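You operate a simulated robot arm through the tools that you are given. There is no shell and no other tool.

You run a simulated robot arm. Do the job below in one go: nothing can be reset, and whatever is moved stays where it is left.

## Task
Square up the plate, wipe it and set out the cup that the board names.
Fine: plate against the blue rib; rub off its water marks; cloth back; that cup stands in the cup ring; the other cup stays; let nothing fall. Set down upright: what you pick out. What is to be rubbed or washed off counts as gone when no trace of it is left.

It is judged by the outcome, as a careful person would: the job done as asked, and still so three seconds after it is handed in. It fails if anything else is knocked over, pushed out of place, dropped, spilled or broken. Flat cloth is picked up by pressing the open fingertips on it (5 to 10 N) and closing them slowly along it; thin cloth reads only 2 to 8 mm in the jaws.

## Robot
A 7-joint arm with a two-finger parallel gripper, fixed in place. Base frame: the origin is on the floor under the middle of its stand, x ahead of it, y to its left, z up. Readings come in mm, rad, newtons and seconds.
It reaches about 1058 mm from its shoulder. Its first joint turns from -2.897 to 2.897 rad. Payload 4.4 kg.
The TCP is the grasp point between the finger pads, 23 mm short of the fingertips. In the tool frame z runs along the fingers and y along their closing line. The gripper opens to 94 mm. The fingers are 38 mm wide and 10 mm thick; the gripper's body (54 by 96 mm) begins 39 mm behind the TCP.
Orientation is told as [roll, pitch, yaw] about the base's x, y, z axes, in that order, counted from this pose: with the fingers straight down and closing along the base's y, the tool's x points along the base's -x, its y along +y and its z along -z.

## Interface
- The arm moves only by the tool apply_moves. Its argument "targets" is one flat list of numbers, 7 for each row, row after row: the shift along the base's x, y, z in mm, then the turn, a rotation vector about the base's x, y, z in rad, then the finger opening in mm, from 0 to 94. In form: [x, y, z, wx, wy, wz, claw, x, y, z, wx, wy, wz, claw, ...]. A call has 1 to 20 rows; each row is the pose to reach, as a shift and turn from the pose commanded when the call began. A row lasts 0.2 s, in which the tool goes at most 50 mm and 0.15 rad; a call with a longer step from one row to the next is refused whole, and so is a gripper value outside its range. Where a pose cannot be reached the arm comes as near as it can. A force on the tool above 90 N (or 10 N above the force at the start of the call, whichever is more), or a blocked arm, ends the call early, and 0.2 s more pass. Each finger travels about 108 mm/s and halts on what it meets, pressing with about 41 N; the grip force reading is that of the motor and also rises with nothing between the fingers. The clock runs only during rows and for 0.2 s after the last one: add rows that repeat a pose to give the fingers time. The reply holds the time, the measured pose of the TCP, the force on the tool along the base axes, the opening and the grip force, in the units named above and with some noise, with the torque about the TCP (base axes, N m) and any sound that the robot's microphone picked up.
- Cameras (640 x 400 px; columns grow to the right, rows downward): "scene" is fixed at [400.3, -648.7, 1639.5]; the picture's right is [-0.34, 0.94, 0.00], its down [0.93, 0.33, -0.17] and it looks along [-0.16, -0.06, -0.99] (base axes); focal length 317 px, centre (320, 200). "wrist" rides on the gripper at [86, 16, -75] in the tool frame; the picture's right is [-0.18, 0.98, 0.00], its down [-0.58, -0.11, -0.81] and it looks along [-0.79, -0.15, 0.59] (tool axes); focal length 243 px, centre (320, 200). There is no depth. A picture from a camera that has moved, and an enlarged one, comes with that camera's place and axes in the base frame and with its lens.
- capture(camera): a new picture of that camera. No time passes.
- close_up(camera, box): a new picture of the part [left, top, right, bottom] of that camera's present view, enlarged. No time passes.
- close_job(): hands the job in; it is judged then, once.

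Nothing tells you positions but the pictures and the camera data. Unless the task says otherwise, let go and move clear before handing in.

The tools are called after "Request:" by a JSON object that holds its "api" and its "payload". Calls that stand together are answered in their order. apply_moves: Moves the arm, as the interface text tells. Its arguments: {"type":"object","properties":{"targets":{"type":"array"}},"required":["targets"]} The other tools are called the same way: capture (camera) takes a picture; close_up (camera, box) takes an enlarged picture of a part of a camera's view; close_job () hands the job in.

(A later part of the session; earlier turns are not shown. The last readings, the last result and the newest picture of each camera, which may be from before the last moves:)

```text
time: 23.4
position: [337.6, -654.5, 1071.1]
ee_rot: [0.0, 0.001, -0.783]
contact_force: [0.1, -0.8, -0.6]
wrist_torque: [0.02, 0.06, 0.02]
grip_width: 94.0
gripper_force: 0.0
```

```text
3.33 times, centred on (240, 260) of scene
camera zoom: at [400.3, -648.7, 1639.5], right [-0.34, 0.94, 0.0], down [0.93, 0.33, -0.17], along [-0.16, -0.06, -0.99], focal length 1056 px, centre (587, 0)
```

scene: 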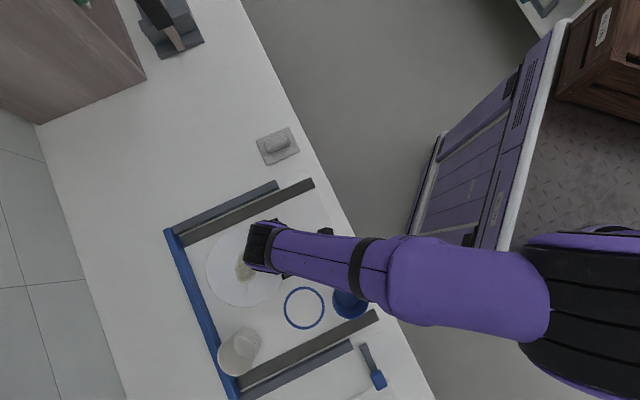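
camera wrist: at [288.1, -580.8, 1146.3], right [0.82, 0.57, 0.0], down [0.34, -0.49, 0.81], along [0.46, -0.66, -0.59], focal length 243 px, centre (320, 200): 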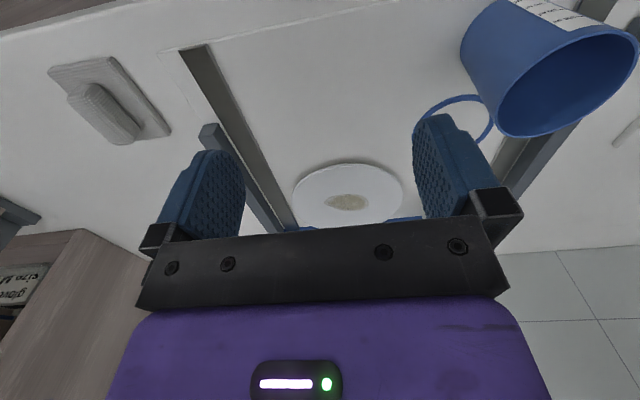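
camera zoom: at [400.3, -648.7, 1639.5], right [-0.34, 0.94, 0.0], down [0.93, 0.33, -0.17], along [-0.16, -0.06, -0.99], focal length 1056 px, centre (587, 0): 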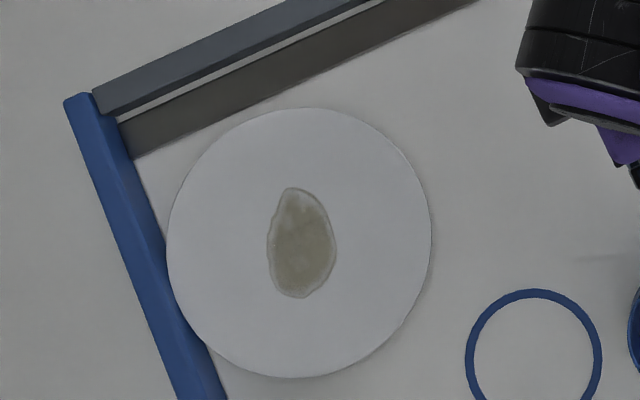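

The plate sits against the rib, with the stain roughly at the plate's centre. Before fetching the cloth I'll check that the arm can reach over the plate centre with the fingers straight down.

Request:
{"api": "apply_moves", "payload": {"targets": [28, -27, -10, 0, 0, 0, 94, 55, -55, -20, 0, 0, 0, 94, 83, -82, -30, 0, 0, 0, 94, 111, -109, -45, 0, 0, 0, 94, 138, -137, -60, 0, 0, 0, 94, 166, -164, -71.5, 0, 0, 0, 94]}}

Request:
{"api": "capture", "payload": {"camera": "wrist"}}

Request:
{"api": "capture", "payload": {"camera": "scene"}}

```text
time: 24.8
position: [503.1, -817.5, 1001.3]
ee_rot: [0.0, 0.0, -0.784]
contact_force: [-0.9, 0.1, 0.9]
wrist_torque: [-0.02, -0.02, 0.0]
grip_width: 94.0
gripper_force: 0.0
```

```text
taken
camera wrist: at [453.0, -744.5, 1075.4], right [0.82, 0.57, 0.0], down [0.33, -0.49, 0.81], along [0.46, -0.67, -0.59], focal length 243 px, centre (320, 200)
```

wrist: 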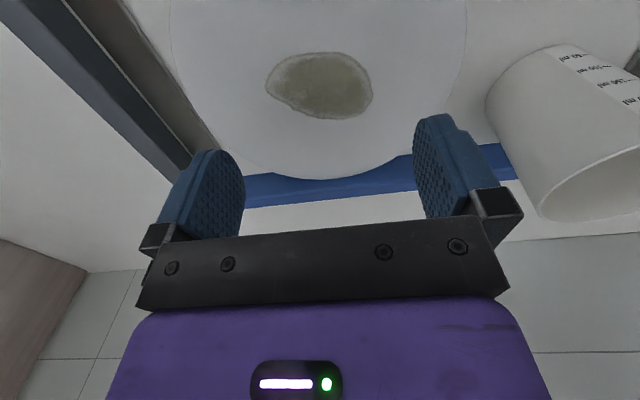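

```text
taken
```

scene: 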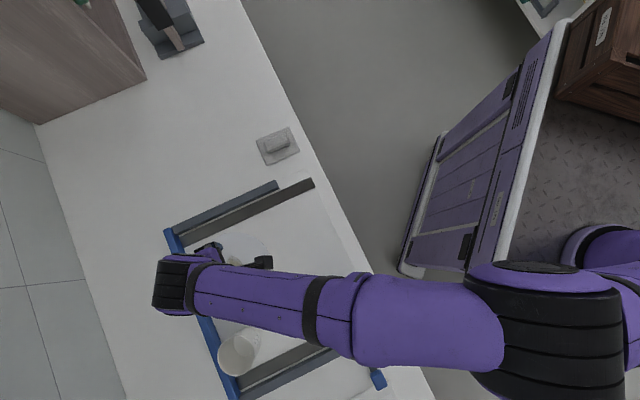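

The pose is reachable. The cloth is a pad with a raised grip block, near (190, -832) with its block running along the tray's depth direction. I'll go above it and refine its position.

Request:
{"api": "apply_moves", "payload": {"targets": [-10, 0, 30, 0, 0, 0, 94, -40, 0, 60, 0, 0, 0, 94, -80, -2, 70, 0, 0, 0, 94, -120, -5, 70, 0, 0, 0, 94, -160, -8, 70, 0, 0, 0, 94, -200, -11, 70, 0, 0, 0, 94, -240, -13, 60, 0, 0, 0, 94, -280, -15, 40, 0, 0, 0, 94, -313, -16.5, 20, 0, 0, 0, 94]}}

Request:
{"api": "capture", "payload": {"camera": "wrist"}}

Request:
{"api": "capture", "payload": {"camera": "scene"}}

```text
time: 26.8
position: [190.1, -833.1, 1020.8]
ee_rot: [0.0, 0.001, -0.783]
contact_force: [-0.2, -0.1, 0.3]
wrist_torque: [-0.01, 0.07, -0.02]
grip_width: 94.0
gripper_force: 0.0
```

```text
taken
camera wrist: at [139.4, -761.3, 1095.5], right [0.82, 0.57, 0.0], down [0.34, -0.49, 0.81], along [0.46, -0.66, -0.59], focal length 243 px, centre (320, 200)
```

wrist: 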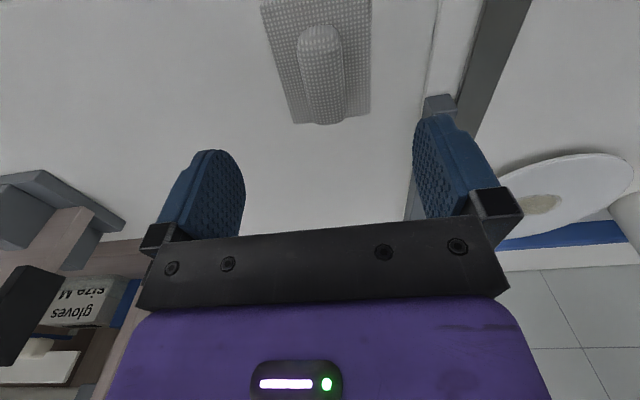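

```text
taken
```

scene: 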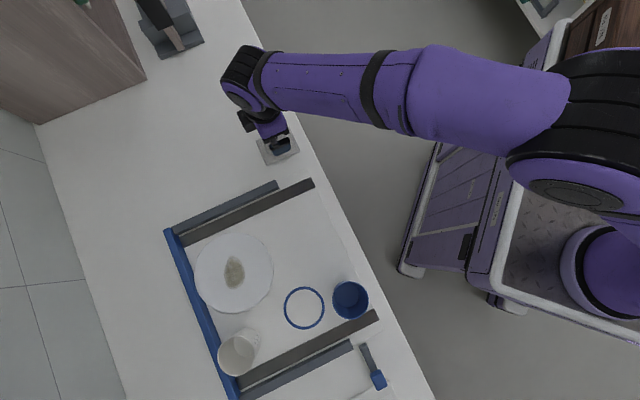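

Request:
{"api": "close_up", "payload": {"camera": "wrist", "box": [230, 0, 410, 130]}}

Request:
{"api": "close_up", "payload": {"camera": "scene", "box": [160, 200, 320, 320]}}

```text
3.08 times, centred on (320, 65) of wrist
camera zoom: at [139.4, -761.3, 1095.5], right [0.82, 0.57, 0.0], down [0.34, -0.49, 0.81], along [0.46, -0.66, -0.59], focal length 746 px, centre (320, 615)
```

zoom: 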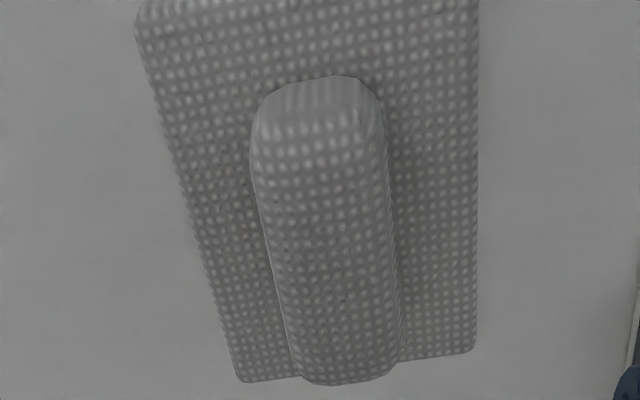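

```text
3.33 times, centred on (240, 260) of scene
camera zoom: at [400.3, -648.7, 1639.5], right [-0.34, 0.94, 0.0], down [0.93, 0.33, -0.17], along [-0.16, -0.06, -0.99], focal length 1056 px, centre (587, 0)
```

zoom: 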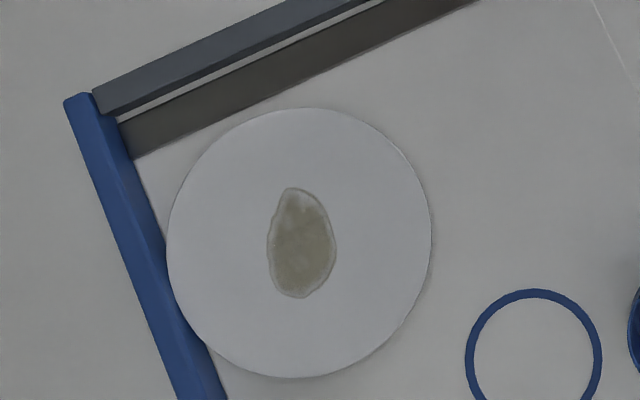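

The pad is centred near (190, -832), and its grip block is about 28 mm wide and centred under the TCP. I'll narrow the fingers to 48 mm and come down around the block.

Request:
{"api": "apply_moves", "payload": {"targets": [0, 0, 0, 0, 0, 0, 70, 0.5, 0.5, -15, 0, 0, 0, 48, 0.5, 0.5, -35, 0, 0, 0, 48, 0.5, 0.5, -55, 0, 0, 0, 48, 0.5, 0.5, -65, 0, 0, 0, 48]}}

Request:
{"api": "capture", "payload": {"camera": "wrist"}}

Request:
{"api": "close_up", "payload": {"camera": "scene", "box": [230, 100, 330, 180]}}

```text
time: 28.0
position: [190.4, -835.1, 955.9]
ee_rot: [0.0, 0.001, -0.783]
contact_force: [0.1, 0.3, 0.4]
wrist_torque: [-0.01, 0.0, 0.01]
grip_width: 48.1
gripper_force: 0.0
```

```text
taken
camera wrist: at [140.1, -761.0, 1030.5], right [0.82, 0.57, 0.0], down [0.33, -0.49, 0.81], along [0.46, -0.66, -0.59], focal length 243 px, centre (320, 200)
```

wrist: 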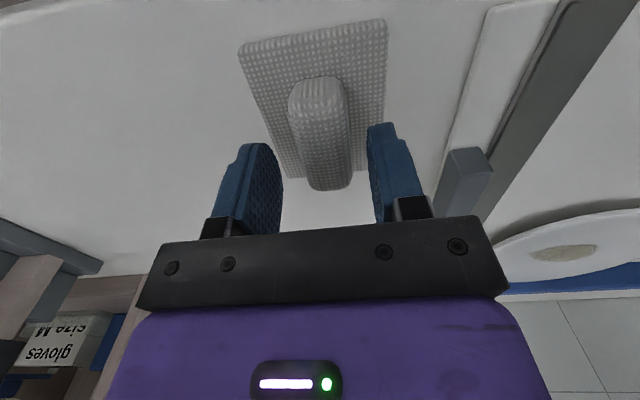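

```text
5.00 times, centred on (280, 140) of scene
camera zoom: at [400.3, -648.7, 1639.5], right [-0.34, 0.94, 0.0], down [0.93, 0.33, -0.17], along [-0.16, -0.06, -0.99], focal length 1584 px, centre (520, 500)
```

zoom: 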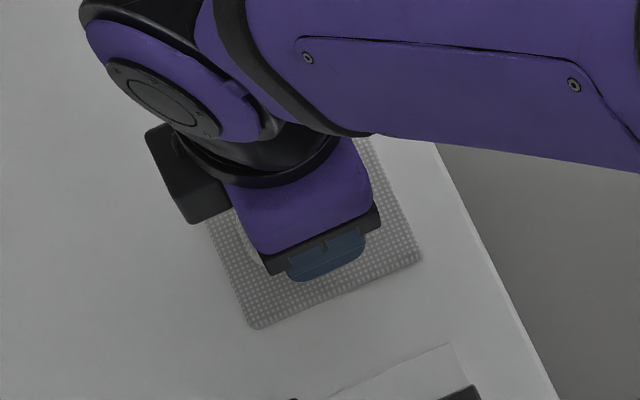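

Request:
{"api": "apply_moves", "payload": {"targets": [0, 0, -5, 0, 0, 0, 48, 0, 0, -10, 0, 0, 0, 48]}}

Request:
{"api": "close_up", "payload": {"camera": "wrist", "box": [200, 20, 460, 220]}}

```text
time: 28.6
position: [189.7, -833.2, 946.4]
ee_rot: [0.001, 0.0, -0.783]
contact_force: [0.9, 0.0, 0.1]
wrist_torque: [-0.03, 0.0, 0.04]
grip_width: 48.1
gripper_force: 0.0
```

```text
2.00 times, centred on (330, 120) of wrist
camera zoom: at [140.0, -760.6, 1020.4], right [0.82, 0.57, 0.0], down [0.34, -0.49, 0.81], along [0.46, -0.66, -0.59], focal length 485 px, centre (300, 360)
```

zoom: 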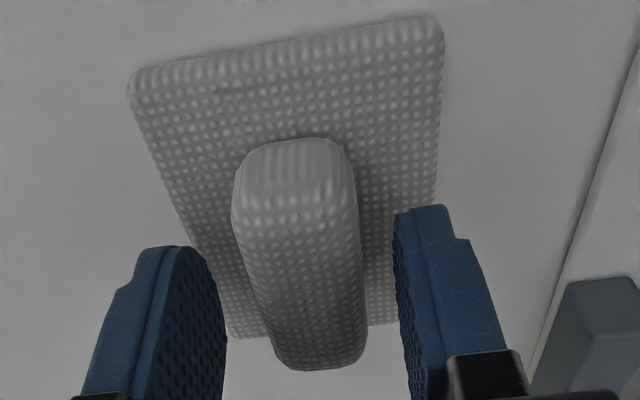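

Request:
{"api": "apply_moves", "payload": {"targets": [0, 0, -2, 0, 0, 0, 48, 0, 0, -4, 0, 0, 0, 48]}}

Request:
{"api": "apply_moves", "payload": {"targets": [0, 0, -1, 0, 0, 0, 48, 0, 0, -2, 0, 0, 0, 48]}}

Request:
{"api": "apply_moves", "payload": {"targets": [0, 0, -1, 0, 0, 0, 48, 0, 0, -2, 0, 0, 0, 48]}}

Request:
{"api": "close_up", "payload": {"camera": "wrist", "box": [200, 20, 460, 220]}}

```text
time: 29.2
position: [188.7, -832.5, 940.9]
ee_rot: [0.001, 0.001, -0.784]
contact_force: [-0.6, -0.4, -0.1]
wrist_torque: [0.02, 0.02, -0.01]
grip_width: 48.1
gripper_force: 0.1
```

```text
time: 29.8
position: [189.5, -833.3, 938.9]
ee_rot: [-0.001, 0.0, -0.784]
contact_force: [-0.5, 0.2, 0.3]
wrist_torque: [0.0, -0.03, -0.01]
grip_width: 48.1
gripper_force: 0.1
```

```text
time: 30.4
position: [189.9, -833.9, 937.8]
ee_rot: [0.001, 0.0, -0.785]
contact_force: [-0.6, -0.7, -0.2]
wrist_torque: [-0.02, 0.02, 0.0]
grip_width: 48.2
gripper_force: 0.1
```

```text
2.00 times, centred on (330, 120) of wrist
camera zoom: at [140.0, -760.7, 1011.7], right [0.82, 0.57, 0.0], down [0.34, -0.49, 0.81], along [0.46, -0.66, -0.59], focal length 485 px, centre (300, 360)
```

zoom: 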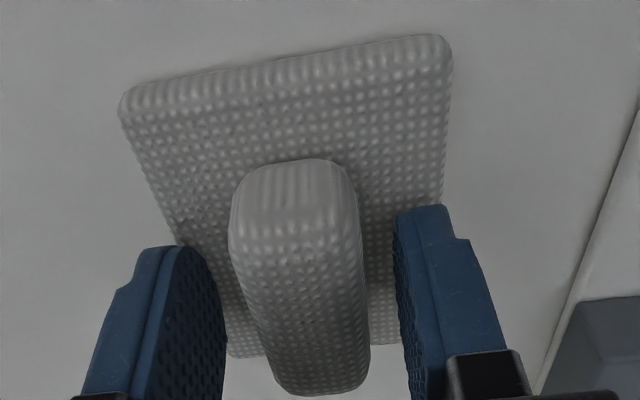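

Request:
{"api": "apply_moves", "payload": {"targets": [0, 0, -1, 0, 0, 0, 48, 0, 0, -2, 0, 0, 0, 48]}}

Request:
{"api": "apply_moves", "payload": {"targets": [0, 0, -1, 0, 0, 0, 48, 0, 0, -2, 0, 0, 0, 48]}}

```text
time: 31.0
position: [189.4, -832.9, 935.0]
ee_rot: [0.0, -0.001, -0.783]
contact_force: [0.5, -0.6, 0.3]
wrist_torque: [0.0, -0.01, 0.02]
grip_width: 48.0
gripper_force: 0.0
```

```text
time: 31.6
position: [190.0, -833.2, 934.7]
ee_rot: [-0.001, 0.0, -0.784]
contact_force: [0.2, 6.0, 18.1]
wrist_torque: [0.28, -0.06, 0.06]
grip_width: 48.1
gripper_force: 0.1
```

The tips touch the pad top at TCP z of about 934. I'll raise 1.5 mm and close on the block slowly.

Request:
{"api": "apply_moves", "payload": {"targets": [0, 0, 1.5, 0, 0, 0, 48, 0, 0, 1.5, 0, 0, 0, 42, 0, 0, 1.5, 0, 0, 0, 36, 0, 0, 1.5, 0, 0, 0, 30, 0, 0, 1.5, 0, 0, 0, 26, 0, 0, 1.5, 0, 0, 0, 22, 0, 0, 1.5, 0, 0, 0, 18, 0, 0, 1.5, 0, 0, 0, 15, 0, 0, 1.5, 0, 0, 0, 15]}}

Request:
{"api": "close_up", "payload": {"camera": "wrist", "box": [200, 20, 460, 220]}}

```text
time: 33.6
position: [189.6, -833.3, 934.7]
ee_rot: [0.001, 0.0, -0.783]
contact_force: [1.6, 0.5, 17.2]
wrist_torque: [0.05, -0.03, -0.34]
grip_width: 27.2
gripper_force: 41.6
```

```text
2.00 times, centred on (330, 120) of wrist
camera zoom: at [140.1, -759.9, 1009.7], right [0.82, 0.57, 0.0], down [0.34, -0.49, 0.81], along [0.46, -0.67, -0.59], focal length 485 px, centre (300, 360)
```

zoom: 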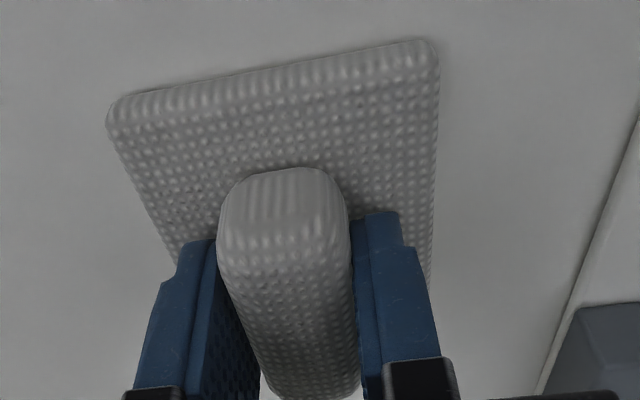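

The block is gripped (27 mm, 42 N). I'll lift the pad and carry it over the plate.

Request:
{"api": "apply_moves", "payload": {"targets": [0, 0, 10, 0, 0, 0, 15, 0, 0, 30, 0, 0, 0, 15, 0, 0, 60, 0, 0, 0, 15, 0, 0, 90, 0, 0, 0, 15, 0, 0, 100, 0, 0, 0, 15]}}

Request:
{"api": "capture", "payload": {"camera": "wrist"}}

Request:
{"api": "capture", "payload": {"camera": "scene"}}

```text
time: 34.8
position: [190.2, -831.6, 1034.3]
ee_rot: [-0.001, 0.001, -0.784]
contact_force: [0.1, -1.3, -0.4]
wrist_torque: [0.01, 0.01, -0.01]
grip_width: 27.1
gripper_force: 41.4
```

```text
taken
camera wrist: at [140.3, -760.4, 1109.0], right [0.82, 0.57, 0.0], down [0.34, -0.49, 0.81], along [0.46, -0.66, -0.59], focal length 243 px, centre (320, 200)
```

wrist: 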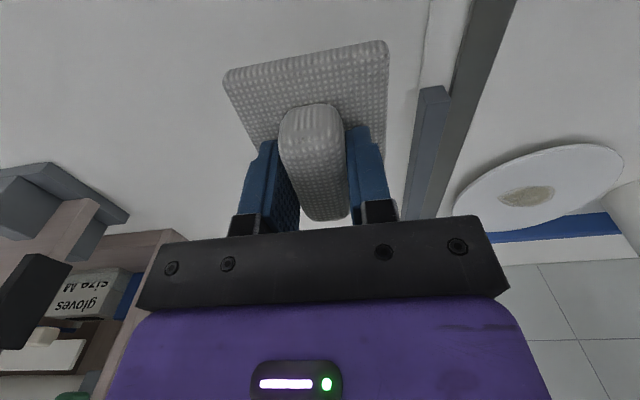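

```text
taken
```

scene: 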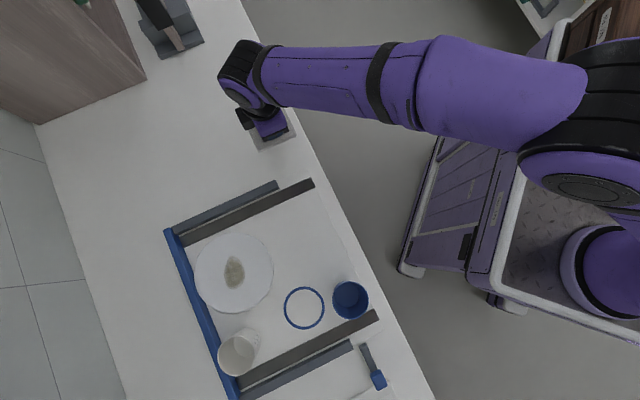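

The pad hangs level in the gripper. I'll carry it across above the plate centre.

Request:
{"api": "apply_moves", "payload": {"targets": [39, 2, 0, 0, 0, 0, 15, 78, 4, 0, 0, 0, 0, 15, 117, 6, 0, 0, 0, 0, 15, 156, 8, 0, 0, 0, 0, 15, 195, 10, 0, 0, 0, 0, 15, 234, 12, 0, 0, 0, 0, 15, 273, 14, 0, 0, 0, 0, 15, 312, 15.8, 0, 0, 0, 0, 15, 312, 15.8, -25, 0, 0, 0, 15, 312, 15.8, -50, 0, 0, 0, 15, 312, 15.8, -64.5, 0, 0, 0, 15]}}

Request:
{"api": "capture", "payload": {"camera": "wrist"}}

Request:
{"api": "capture", "payload": {"camera": "scene"}}

```text
time: 37.2
position: [502.2, -818.9, 969.2]
ee_rot: [-0.001, -0.001, -0.784]
contact_force: [-0.4, 0.8, 0.1]
wrist_torque: [-0.05, -0.01, 0.02]
grip_width: 27.3
gripper_force: 41.0
```

```text
taken
camera wrist: at [452.7, -746.2, 1043.6], right [0.82, 0.57, 0.0], down [0.34, -0.49, 0.81], along [0.46, -0.66, -0.59], focal length 243 px, centre (320, 200)
```

wrist: 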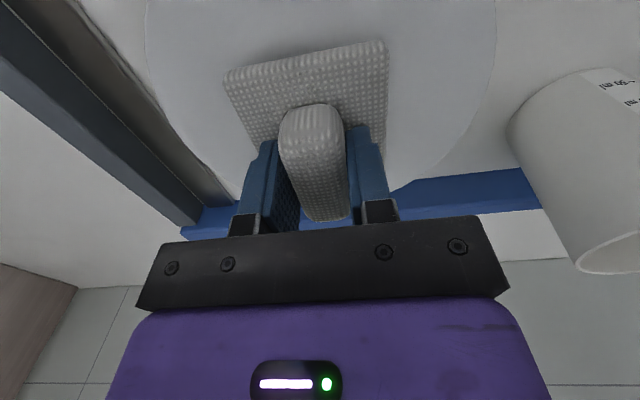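

```text
taken
```

scene: 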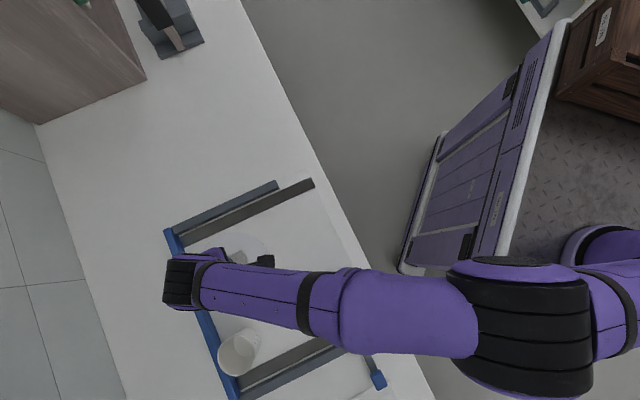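

The pad covers the stain from above. I'll lower it until it meets the plate.

Request:
{"api": "apply_moves", "payload": {"targets": [0, 0, -3, 0, 0, 0, 15, 0, 0, -6, 0, 0, 0, 15, 0, 0, -9, 0, 0, 0, 15, 0, 0, -12, 0, 0, 0, 15]}}

Request:
{"api": "apply_moves", "payload": {"targets": [0, 0, -1.5, 0, 0, 0, 15, 0, 0, -3, 0, 0, 0, 15]}}

Request:
{"api": "apply_moves", "payload": {"targets": [0, 0, -1, 0, 0, 0, 15, 0, 0, -2, 0, 0, 0, 15]}}

```text
time: 38.2
position: [501.8, -817.2, 958.2]
ee_rot: [0.001, 0.001, -0.783]
contact_force: [0.2, -1.0, -0.8]
wrist_torque: [0.01, -0.02, -0.03]
grip_width: 27.2
gripper_force: 41.3
```

```text
time: 38.8
position: [502.0, -816.9, 957.1]
ee_rot: [-0.002, -0.003, -0.783]
contact_force: [-0.5, 3.4, 17.9]
wrist_torque: [0.6, 0.32, 0.0]
grip_width: 27.2
gripper_force: 41.8
```

```text
time: 39.4
position: [501.5, -817.5, 957.1]
ee_rot: [-0.001, -0.005, -0.783]
contact_force: [-0.4, 3.9, 43.8]
wrist_torque: [0.94, 0.61, 0.0]
grip_width: 27.3
gripper_force: 40.6
```

The pad is pressing on the plate. I'll ease to about 18 N and make a first short rub along the tray's long direction, then check whether the plate shifts.

Request:
{"api": "apply_moves", "payload": {"targets": [0, 0, 2, 0, 0, 0, 15, -5, -5, 2, 0, 0, 0, 15, -10, -10, 2, 0, 0, 0, 15, -15, -15, 2, 0, 0, 0, 15]}}

Request:
{"api": "close_up", "payload": {"camera": "scene", "box": [160, 200, 320, 320]}}

Request:
{"api": "capture", "payload": {"camera": "wrist"}}

```text
time: 40.4
position: [488.3, -831.3, 956.9]
ee_rot: [-0.002, -0.004, -0.783]
contact_force: [9.7, 9.1, 38.6]
wrist_torque: [0.51, -0.17, -0.11]
grip_width: 27.5
gripper_force: 41.1
```

```text
3.33 times, centred on (240, 260) of scene
camera zoom: at [400.3, -648.7, 1639.5], right [-0.34, 0.94, 0.0], down [0.93, 0.33, -0.17], along [-0.16, -0.06, -0.99], focal length 1056 px, centre (587, 0)
```

zoom: 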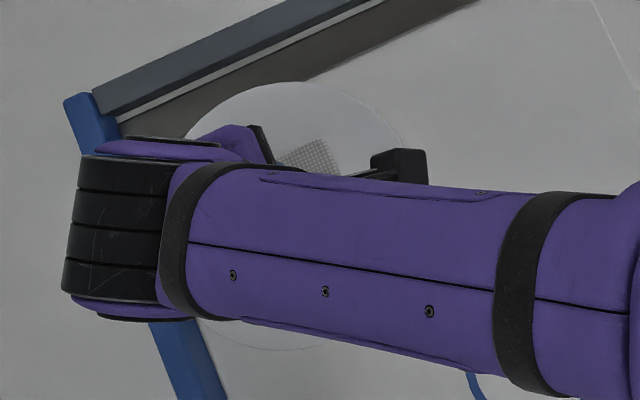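

```text
taken
camera wrist: at [437.6, -759.0, 1031.1], right [0.82, 0.57, 0.0], down [0.33, -0.48, 0.81], along [0.46, -0.67, -0.59], focal length 243 px, centre (320, 200)
```

wrist: 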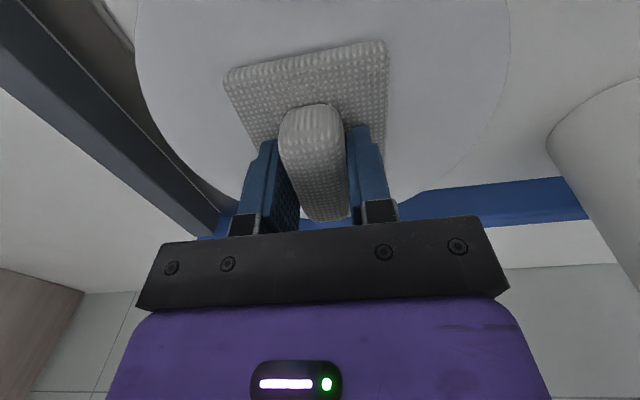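

Request:
{"api": "close_up", "payload": {"camera": "wrist", "box": [60, 0, 260, 240]}}

Request:
{"api": "close_up", "payload": {"camera": "scene", "box": [160, 200, 280, 280]}}

```text
1.67 times, centred on (160, 120) of wrist
camera zoom: at [437.6, -759.0, 1031.1], right [0.82, 0.57, 0.0], down [0.33, -0.48, 0.81], along [0.46, -0.67, -0.59], focal length 404 px, centre (587, 333)
```

zoom: 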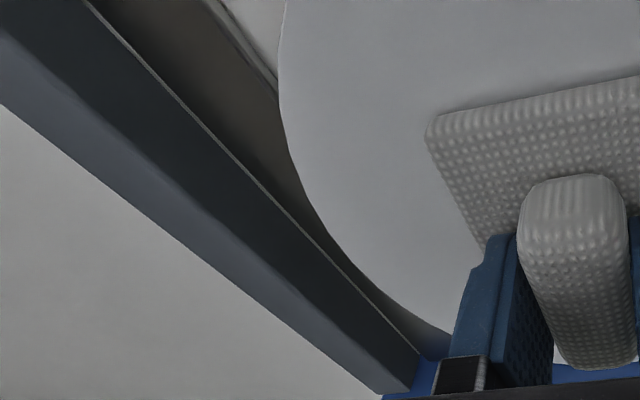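

```text
5.00 times, centred on (220, 240) of scene
camera zoom: at [400.3, -648.7, 1639.5], right [-0.34, 0.94, 0.0], down [0.93, 0.33, -0.17], along [-0.16, -0.06, -0.99], focal length 1584 px, centre (820, 0)
```

zoom: 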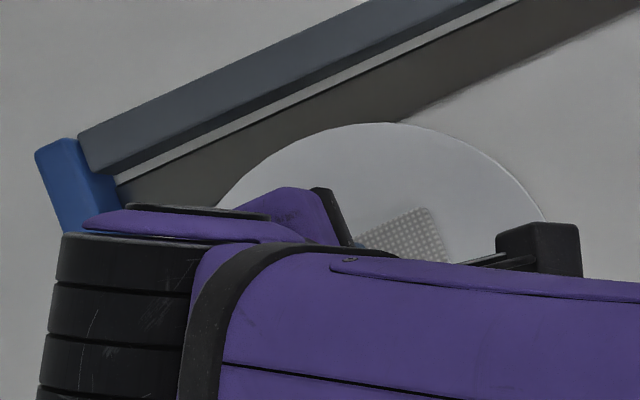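

The plate slid sideways along with the pad (about 20 mm to the left), so sideways rubbing won't work. I'll drag it back the same way, then rub only towards the rib, which will hold the plate still.

Request:
{"api": "apply_moves", "payload": {"targets": [4, 4, 0, 0, 0, 0, 15, 8, 8, 0, 0, 0, 0, 15, 12, 12, 0, 0, 0, 0, 15, 15, 15, 0, 0, 0, 0, 15]}}

Request:
{"api": "close_up", "payload": {"camera": "scene", "box": [160, 200, 320, 320]}}

Request:
{"api": "capture", "payload": {"camera": "wrist"}}

```text
time: 41.4
position: [500.4, -818.2, 956.3]
ee_rot: [-0.002, -0.002, -0.786]
contact_force: [-11.5, -10.1, 36.3]
wrist_torque: [-0.26, 0.24, 0.0]
grip_width: 27.2
gripper_force: 41.1
```

```text
3.33 times, centred on (240, 260) of scene
camera zoom: at [400.3, -648.7, 1639.5], right [-0.34, 0.94, 0.0], down [0.93, 0.33, -0.17], along [-0.16, -0.06, -0.99], focal length 1056 px, centre (587, 0)
```

zoom: 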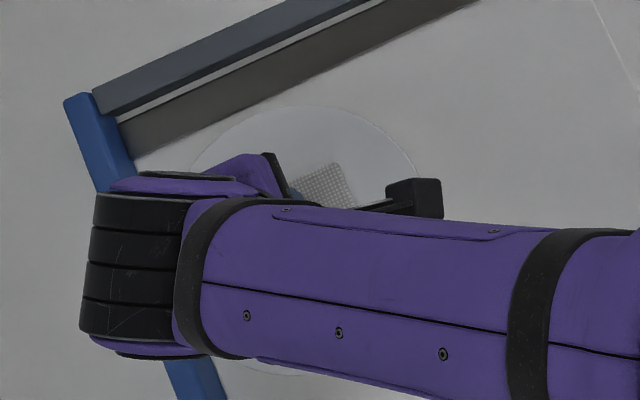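

```text
taken
camera wrist: at [449.9, -745.1, 1031.2], right [0.82, 0.57, 0.0], down [0.33, -0.49, 0.81], along [0.46, -0.67, -0.59], focal length 243 px, centre (320, 200)
```

wrist: 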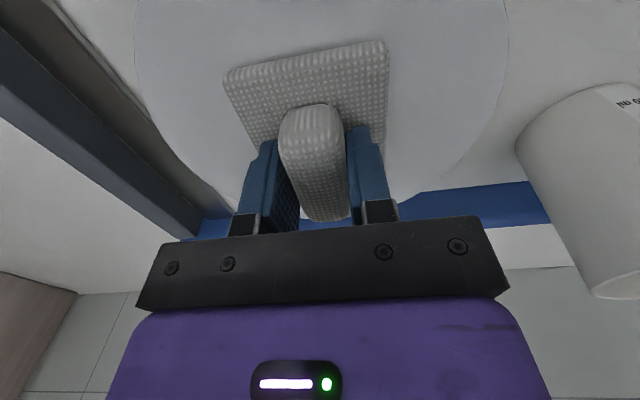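

The plate is back and still at the rib. Now I'll rub in strokes towards the rib only, lifting for each return, and then raise the pad to inspect.

Request:
{"api": "apply_moves", "payload": {"targets": [0, 0, 1, 0, 0, 0, 15, 7.1, -7.1, 1, 0, 0, 0, 15, 14.1, -14.1, 1, 0, 0, 0, 15, 19.8, -19.8, 1, 0, 0, 0, 15, 19.8, -19.8, 10, 0, 0, 0, 15, 0, 0, 10, 0, 0, 0, 15, -21.2, 21.2, 10, 0, 0, 0, 15, -21.2, 21.2, 4, 0, 0, 0, 15, -21.2, 21.2, 1, 0, 0, 0, 15, -14.1, 14.1, 1, 0, 0, 0, 15, -7.1, 7.1, 1, 0, 0, 0, 15, 0, 0, 1, 0, 0, 0, 15, 7.1, -7.1, 1, 0, 0, 0, 15, 14.1, -14.1, 1, 0, 0, 0, 15, 19.8, -19.8, 1, 0, 0, 0, 15]}}

Request:
{"api": "capture", "payload": {"camera": "wrist"}}

Request:
{"api": "close_up", "payload": {"camera": "scene", "box": [160, 200, 320, 320]}}

```text
time: 44.6
position: [523.2, -836.8, 956.2]
ee_rot: [0.0, -0.001, -0.783]
contact_force: [-4.3, 4.0, 11.9]
wrist_torque: [0.08, 0.06, 0.03]
grip_width: 27.2
gripper_force: 40.9
```

```text
taken
camera wrist: at [472.9, -764.0, 1031.6], right [0.82, 0.57, 0.0], down [0.34, -0.49, 0.81], along [0.46, -0.66, -0.59], focal length 243 px, centre (320, 200)
```

wrist: 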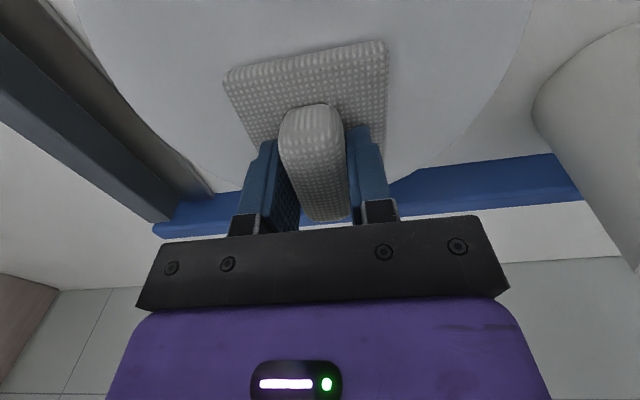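

```text
3.33 times, centred on (240, 260) of scene
camera zoom: at [400.3, -648.7, 1639.5], right [-0.34, 0.94, 0.0], down [0.93, 0.33, -0.17], along [-0.16, -0.06, -0.99], focal length 1056 px, centre (587, 0)
```

zoom: 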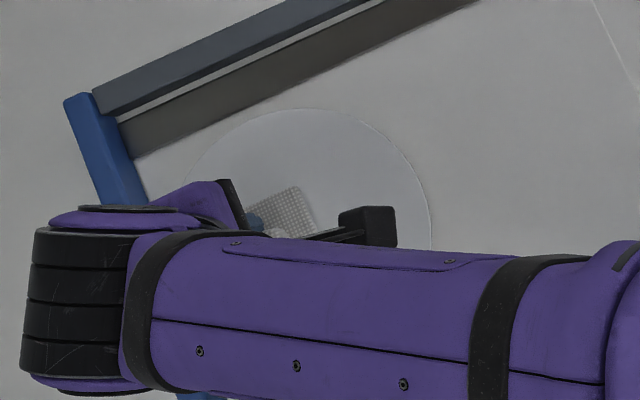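

The stroke worked: the pad slid over the plate, with about 6 N of friction, and the plate stayed at the rib. I'll lift and back away to inspect the stain.

Request:
{"api": "apply_moves", "payload": {"targets": [0, 0, 15, 0, 0, 0, 15, 0, 0, 45, 0, 0, 0, 15, -25, 25, 60, 0, 0, 0, 15, -55, 55, 70, 0, 0, 0, 15, -85, 85, 70, 0, 0, 0, 15, -115, 115, 70, 0, 0, 0, 15, -145, 145, 70, 0, 0, 0, 15]}}

Request:
{"api": "capture", "payload": {"camera": "wrist"}}

Request:
{"api": "close_up", "payload": {"camera": "scene", "box": [160, 200, 320, 320]}}

```text
time: 46.2
position: [377.7, -692.1, 1025.0]
ee_rot: [0.001, 0.001, -0.781]
contact_force: [0.3, -0.2, -2.2]
wrist_torque: [-0.02, 0.04, 0.0]
grip_width: 27.4
gripper_force: 41.0
```

```text
taken
camera wrist: at [327.0, -619.2, 1100.7], right [0.82, 0.57, 0.0], down [0.34, -0.49, 0.81], along [0.46, -0.66, -0.59], focal length 243 px, centre (320, 200)
```

wrist: 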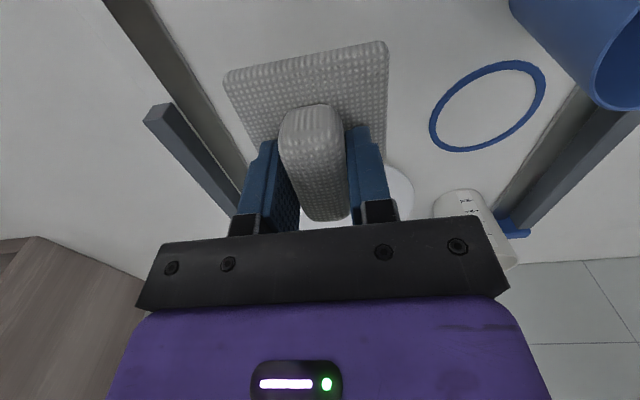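

```text
3.33 times, centred on (240, 260) of scene
camera zoom: at [400.3, -648.7, 1639.5], right [-0.34, 0.94, 0.0], down [0.93, 0.33, -0.17], along [-0.16, -0.06, -0.99], focal length 1056 px, centre (587, 0)
```

zoom: 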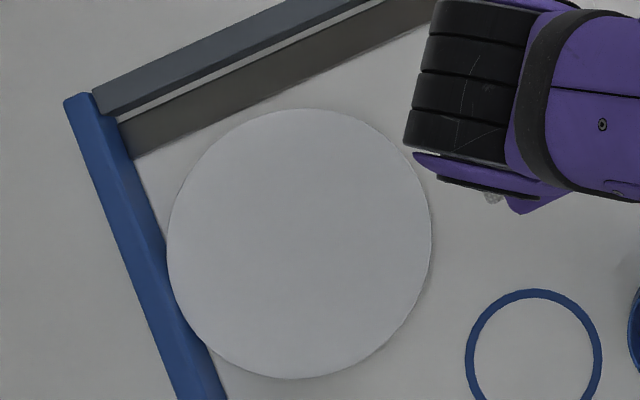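

Request:
{"api": "close_up", "payload": {"camera": "scene", "box": [205, 245, 265, 300]}}

Request:
{"api": "close_up", "payload": {"camera": "scene", "box": [190, 228, 280, 318]}}

```text
7.27 times, centred on (235, 272) of scene
camera zoom: at [400.3, -648.7, 1639.5], right [-0.34, 0.94, 0.0], down [0.93, 0.33, -0.17], along [-0.16, -0.06, -0.99], focal length 2304 px, centre (938, -327)
```

zoom: 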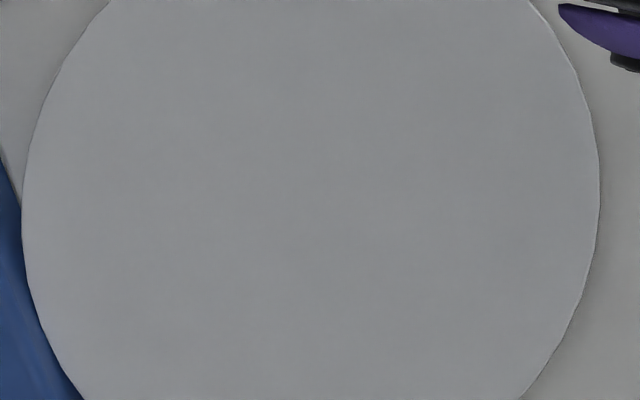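

```text
4.44 times, centred on (235, 273) of scene
camera zoom: at [400.3, -648.7, 1639.5], right [-0.34, 0.94, 0.0], down [0.93, 0.33, -0.17], along [-0.16, -0.06, -0.99], focal length 1408 px, centre (698, -124)
```

zoom: 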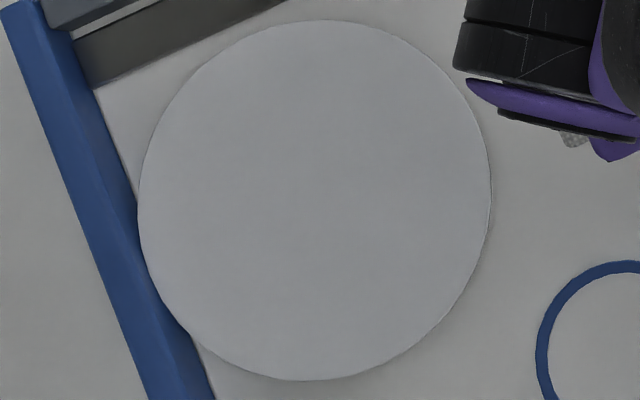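

The stain looks gone from above. I'll check closely with the wrist camera from the side before putting the cloth back.

Request:
{"api": "apply_moves", "payload": {"targets": [-10, -36, 10, 0, 0, 0, 15, -20, -73, 19, 0, 0, 0, 15, -31, -110, 19, 0, 0, 0, 15, -41, -147, 19, 0, 0, 0, 15, -51.5, -183.2, 19, 0, 0, 0, 15]}}

Request:
{"api": "capture", "payload": {"camera": "wrist"}}

Request:
{"api": "close_up", "payload": {"camera": "wrist", "box": [400, 20, 620, 220]}}

Request:
{"api": "capture", "payload": {"camera": "scene"}}

```text
time: 47.4
position: [326.2, -876.2, 1046.5]
ee_rot: [0.002, -0.001, -0.782]
contact_force: [0.8, -0.1, 0.7]
wrist_torque: [-0.07, 0.0, 0.02]
grip_width: 27.5
gripper_force: 41.1
```

```text
taken
camera wrist: at [276.1, -803.8, 1120.7], right [0.82, 0.57, 0.0], down [0.34, -0.49, 0.81], along [0.46, -0.66, -0.59], focal length 243 px, centre (320, 200)
```

wrist: 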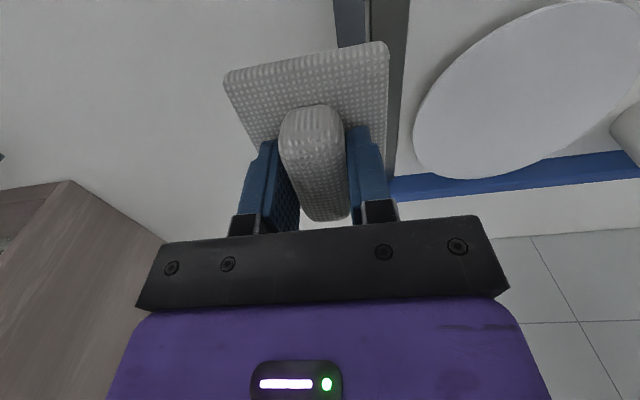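

```text
2.00 times, centred on (510, 120) of wrist
camera zoom: at [276.1, -803.8, 1120.7], right [0.82, 0.57, 0.0], down [0.34, -0.49, 0.81], along [0.46, -0.66, -0.59], focal length 485 px, centre (-60, 360)
```

zoom: 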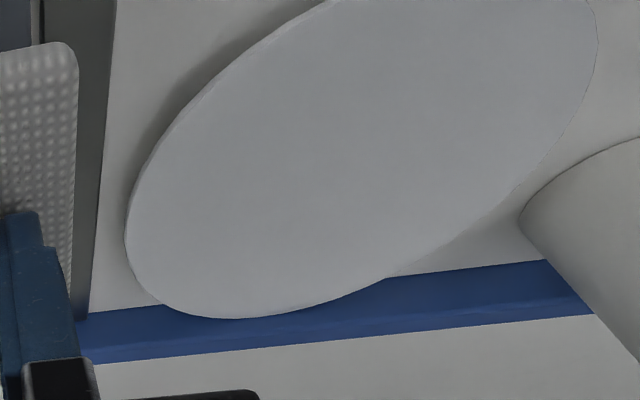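

```text
taken
```

scene: 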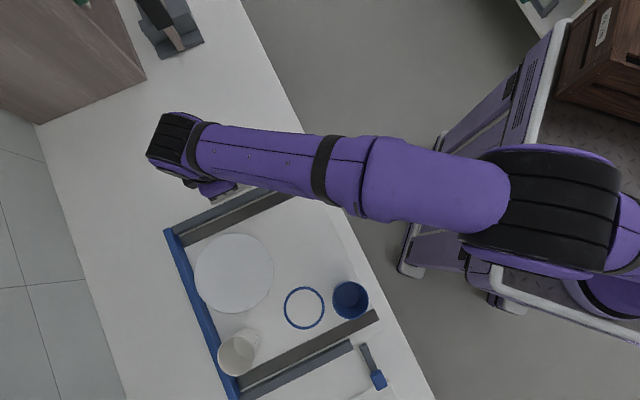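

Request:
{"api": "close_up", "payload": {"camera": "wrist", "box": [480, 20, 600, 100]}}

Request:
{"api": "close_up", "payload": {"camera": "wrist", "box": [410, 80, 530, 180]}}

Request:
{"api": "close_up", "payload": {"camera": "scene", "box": [215, 252, 255, 292]}}

```text
5.00 times, centred on (540, 60) of wrist
camera zoom: at [276.1, -803.8, 1120.7], right [0.82, 0.57, 0.0], down [0.34, -0.49, 0.81], along [0.46, -0.66, -0.59], focal length 1213 px, centre (-780, 900)
```

zoom: 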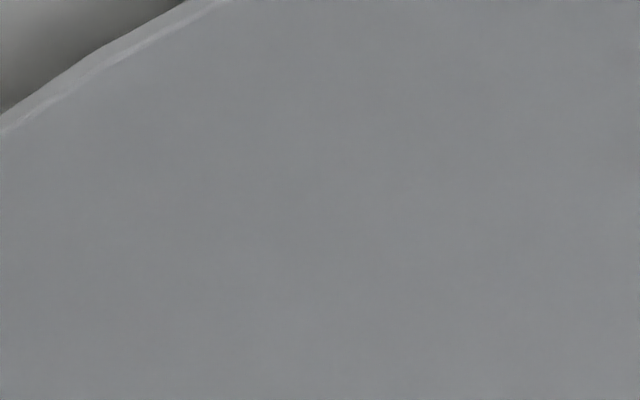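

```text
4.00 times, centred on (470, 130) of wrist
camera zoom: at [276.1, -803.8, 1120.7], right [0.82, 0.57, 0.0], down [0.34, -0.49, 0.81], along [0.46, -0.66, -0.59], focal length 970 px, centre (-280, 480)
```

zoom: 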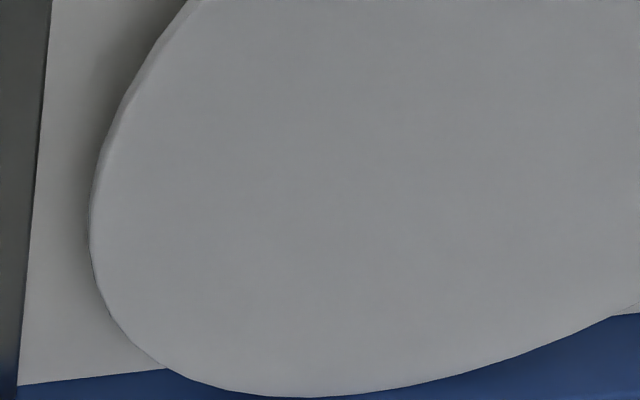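

```text
10.00 times, centred on (235, 272) of scene
camera zoom: at [400.3, -648.7, 1639.5], right [-0.34, 0.94, 0.0], down [0.93, 0.33, -0.17], along [-0.16, -0.06, -0.99], focal length 3168 px, centre (1170, -520)
```

zoom: 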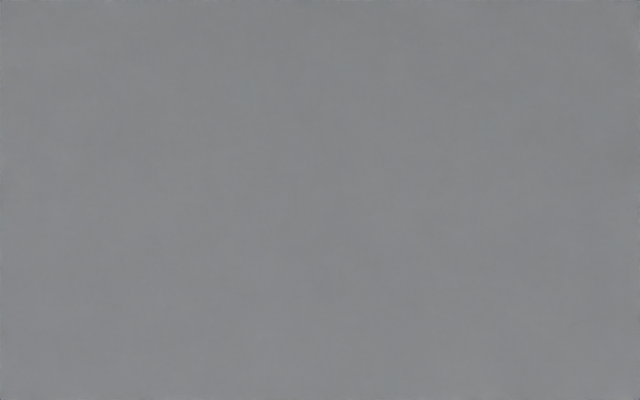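

No trace is visible. To be sure, I'll do two more overlapping strokes towards the rib, slightly to each side, before putting the cloth away.

Request:
{"api": "apply_moves", "payload": {"targets": [37, 18, 0, 0, 0, 0, 15, 74, 35, 0, 0, 0, 0, 15, 110, 53, 0, 0, 0, 0, 15, 147, 70.7, 0, 0, 0, 0, 15, 147, 70.7, -40, 0, 0, 0, 15, 147, 70.7, -79, 0, 0, 0, 15, 147, 70.7, -86, 0, 0, 0, 15, 147, 70.7, -89, 0, 0, 0, 15, 154.1, 63.6, -89, 0, 0, 0, 15, 161.2, 56.5, -89, 0, 0, 0, 15, 168.2, 49.5, -89, 0, 0, 0, 15, 175.3, 42.4, -89, 0, 0, 0, 15, 182.4, 35.3, -89, 0, 0, 0, 15, 188, 29.7, -89, 0, 0, 0, 15]}}

Request:
{"api": "capture", "payload": {"camera": "wrist"}}

```text
time: 50.4
position: [513.9, -843.7, 956.8]
ee_rot: [0.0, 0.002, -0.784]
contact_force: [-4.2, 4.0, 10.8]
wrist_torque: [0.11, 0.05, 0.04]
grip_width: 27.4
gripper_force: 40.8
```

```text
taken
camera wrist: at [463.2, -772.0, 1031.7], right [0.82, 0.57, 0.0], down [0.33, -0.49, 0.81], along [0.46, -0.67, -0.59], focal length 243 px, centre (320, 200)
```

wrist: 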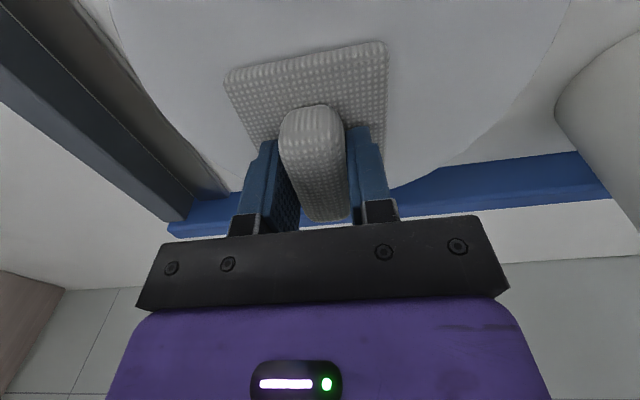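

Request:
{"api": "apply_moves", "payload": {"targets": [0, 0, 10, 0, 0, 0, 15, -12, 29, 10, 0, 0, 0, 15, -24, 58, 10, 0, 0, 0, 15, -24, 58, 3, 0, 0, 0, 15, -24, 58, 0, 0, 0, 0, 15, -17, 51, 0, 0, 0, 0, 15, -10, 44, 0, 0, 0, 0, 15, -3, 37, 0, 0, 0, 0, 15, 4, 30, 0, 0, 0, 0, 15, 11, 23, 0, 0, 0, 0, 15, 17, 17, 0, 0, 0, 0, 15]}}

Request:
{"api": "apply_moves", "payload": {"targets": [0, 0, 15, 0, 0, 0, 15, 0, 0, 45, 0, 0, 0, 15, 0, 0, 85, 0, 0, 0, 15, -40, 0, 90, 0, 0, 0, 15, -80, 0, 90, 0, 0, 0, 15, -120, 0, 90, 0, 0, 0, 15, -160, -1, 90, 0, 0, 0, 15, -200, -2, 90, 0, 0, 0, 15, -240, -3, 90, 0, 0, 0, 15, -280, -4, 90, 0, 0, 0, 15, -320, -4.5, 90, 0, 0, 0, 15, -340.3, -4.5, 78.5, 0, 0, 0, 15]}}

Request:
{"api": "capture", "payload": {"camera": "wrist"}}

Request:
{"api": "close_up", "payload": {"camera": "scene", "box": [160, 200, 320, 320]}}

Request:
{"api": "capture", "payload": {"camera": "scene"}}

```text
time: 52.8
position: [528.3, -828.4, 957.1]
ee_rot: [0.0, -0.001, -0.783]
contact_force: [-5.5, 3.8, 15.4]
wrist_torque: [0.29, 0.05, 0.11]
grip_width: 27.3
gripper_force: 40.7
```

```text
time: 55.4
position: [188.9, -833.7, 1032.2]
ee_rot: [-0.001, 0.0, -0.782]
contact_force: [0.8, 0.1, -1.0]
wrist_torque: [0.04, 0.02, 0.01]
grip_width: 27.4
gripper_force: 40.9
```

```text
taken
camera wrist: at [139.3, -761.6, 1107.8], right [0.82, 0.57, 0.0], down [0.34, -0.49, 0.81], along [0.46, -0.66, -0.59], focal length 243 px, centre (320, 200)
```

wrist: 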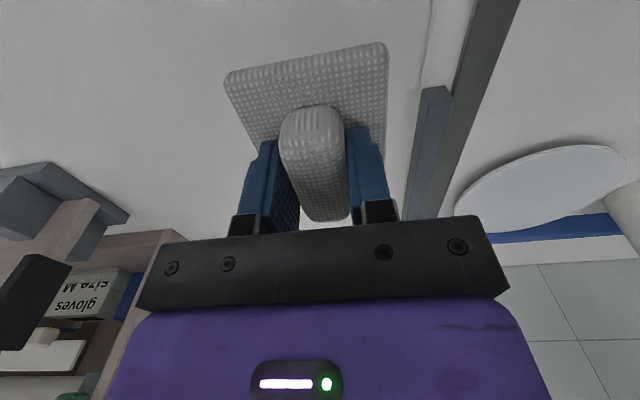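

```text
3.33 times, centred on (240, 260) of scene
camera zoom: at [400.3, -648.7, 1639.5], right [-0.34, 0.94, 0.0], down [0.93, 0.33, -0.17], along [-0.16, -0.06, -0.99], focal length 1056 px, centre (587, 0)
```

zoom: 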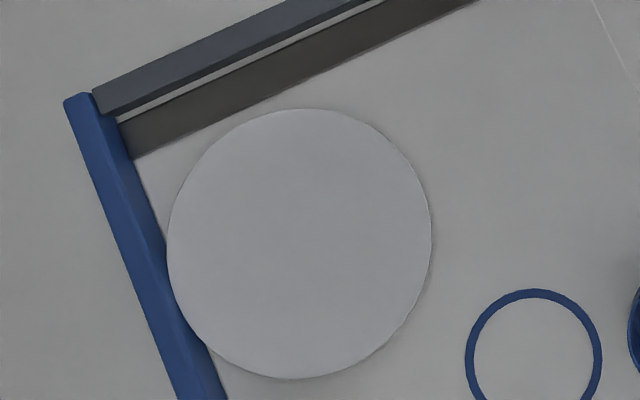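

```text
taken
```

scene: 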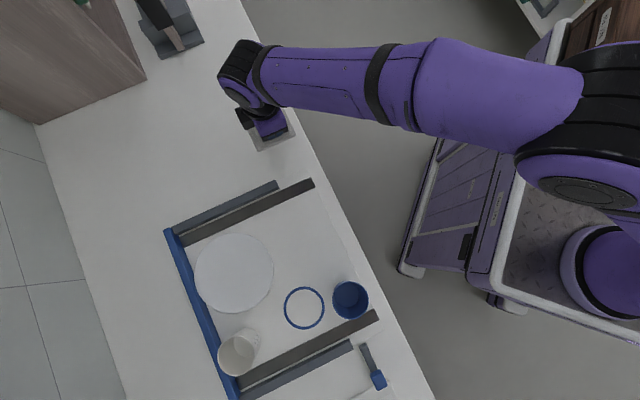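

The plate is clean and at the rib, and the pad is right above where it came from. I'll lower it back.

Request:
{"api": "apply_moves", "payload": {"targets": [0, 0, -25, 0, 0, 0, 15, 0, 0, -50, 0, 0, 0, 15, 0, 0, -75, 0, 0, 0, 15, 0, 0, -88, 0, 0, 0, 15, 0, 0, -94, 0, 0, 0, 15, 0, 0, -97, 0, 0, 0, 15]}}

Request:
{"api": "apply_moves", "payload": {"targets": [0, 0, -1, 0, 0, 0, 15, 0, 0, -2, 0, 0, 0, 15]}}

```text
time: 56.8
position: [190.3, -833.0, 936.1]
ee_rot: [0.0, 0.0, -0.784]
contact_force: [-0.3, -0.4, -1.1]
wrist_torque: [0.01, -0.03, 0.0]
grip_width: 27.3
gripper_force: 40.8
```

```text
time: 57.4
position: [189.4, -833.8, 936.3]
ee_rot: [0.001, -0.001, -0.784]
contact_force: [0.2, 0.4, 0.1]
wrist_torque: [-0.01, -0.02, -0.04]
grip_width: 27.7
gripper_force: 41.1
```

Request:
{"api": "apply_moves", "payload": {"targets": [0, 0, -0.5, 0, 0, 0, 15, 0, 0, -1, 0, 0, 0, 15]}}

```text
time: 58.0
position: [190.6, -833.0, 934.7]
ee_rot: [0.001, 0.001, -0.783]
contact_force: [0.6, -1.0, 1.5]
wrist_torque: [-0.08, -0.09, -0.02]
grip_width: 27.3
gripper_force: 41.0
```

The pad just touches the counter. I'll open the fingers slowly and rise clear.

Request:
{"api": "apply_moves", "payload": {"targets": [0, 0, -0.3, 0, 0, 0, 24, 0, 0, -0.3, 0, 0, 0, 28, 0, 0, -0.3, 0, 0, 0, 32, 0, 0, -0.3, 0, 0, 0, 38, 0, 0, -0.3, 0, 0, 0, 44, 0, 0, -0.3, 0, 0, 0, 48, 0, 0, -0.3, 0, 0, 0, 48]}}

Request:
{"api": "apply_moves", "payload": {"targets": [0, 0, 8, 0, 0, 0, 48, 0, 0, 25, 0, 0, 0, 48, 0, 0, 50, 0, 0, 0, 48, 0, 0, 75, 0, 0, 0, 48, 0, 0, 100, 0, 0, 0, 48, 0, 0, 130, 0, 0, 0, 60]}}

Request:
{"api": "capture", "payload": {"camera": "wrist"}}

Request:
{"api": "close_up", "payload": {"camera": "scene", "box": [220, 100, 340, 180]}}

```text
time: 59.6
position: [190.3, -833.3, 934.7]
ee_rot: [0.001, 0.0, -0.784]
contact_force: [-2.1, -1.3, 7.0]
wrist_torque: [-0.02, 0.06, 0.01]
grip_width: 47.1
gripper_force: 0.0
```

```text
time: 61.0
position: [190.2, -832.0, 1064.4]
ee_rot: [0.001, 0.0, -0.783]
contact_force: [-0.2, -0.2, -0.4]
wrist_torque: [0.01, 0.0, -0.01]
grip_width: 59.8
gripper_force: 0.0
```

```text
taken
camera wrist: at [140.3, -759.5, 1139.4], right [0.82, 0.57, 0.0], down [0.33, -0.49, 0.81], along [0.46, -0.66, -0.59], focal length 243 px, centre (320, 200)
```

wrist: 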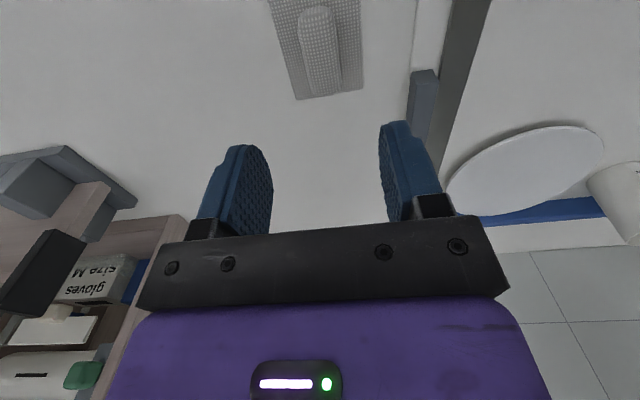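

```text
5.00 times, centred on (280, 140) of scene
camera zoom: at [400.3, -648.7, 1639.5], right [-0.34, 0.94, 0.0], down [0.93, 0.33, -0.17], along [-0.16, -0.06, -0.99], focal length 1584 px, centre (520, 500)
```

zoom: 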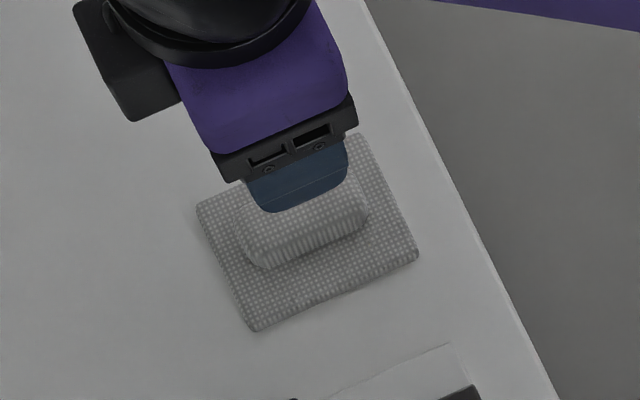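

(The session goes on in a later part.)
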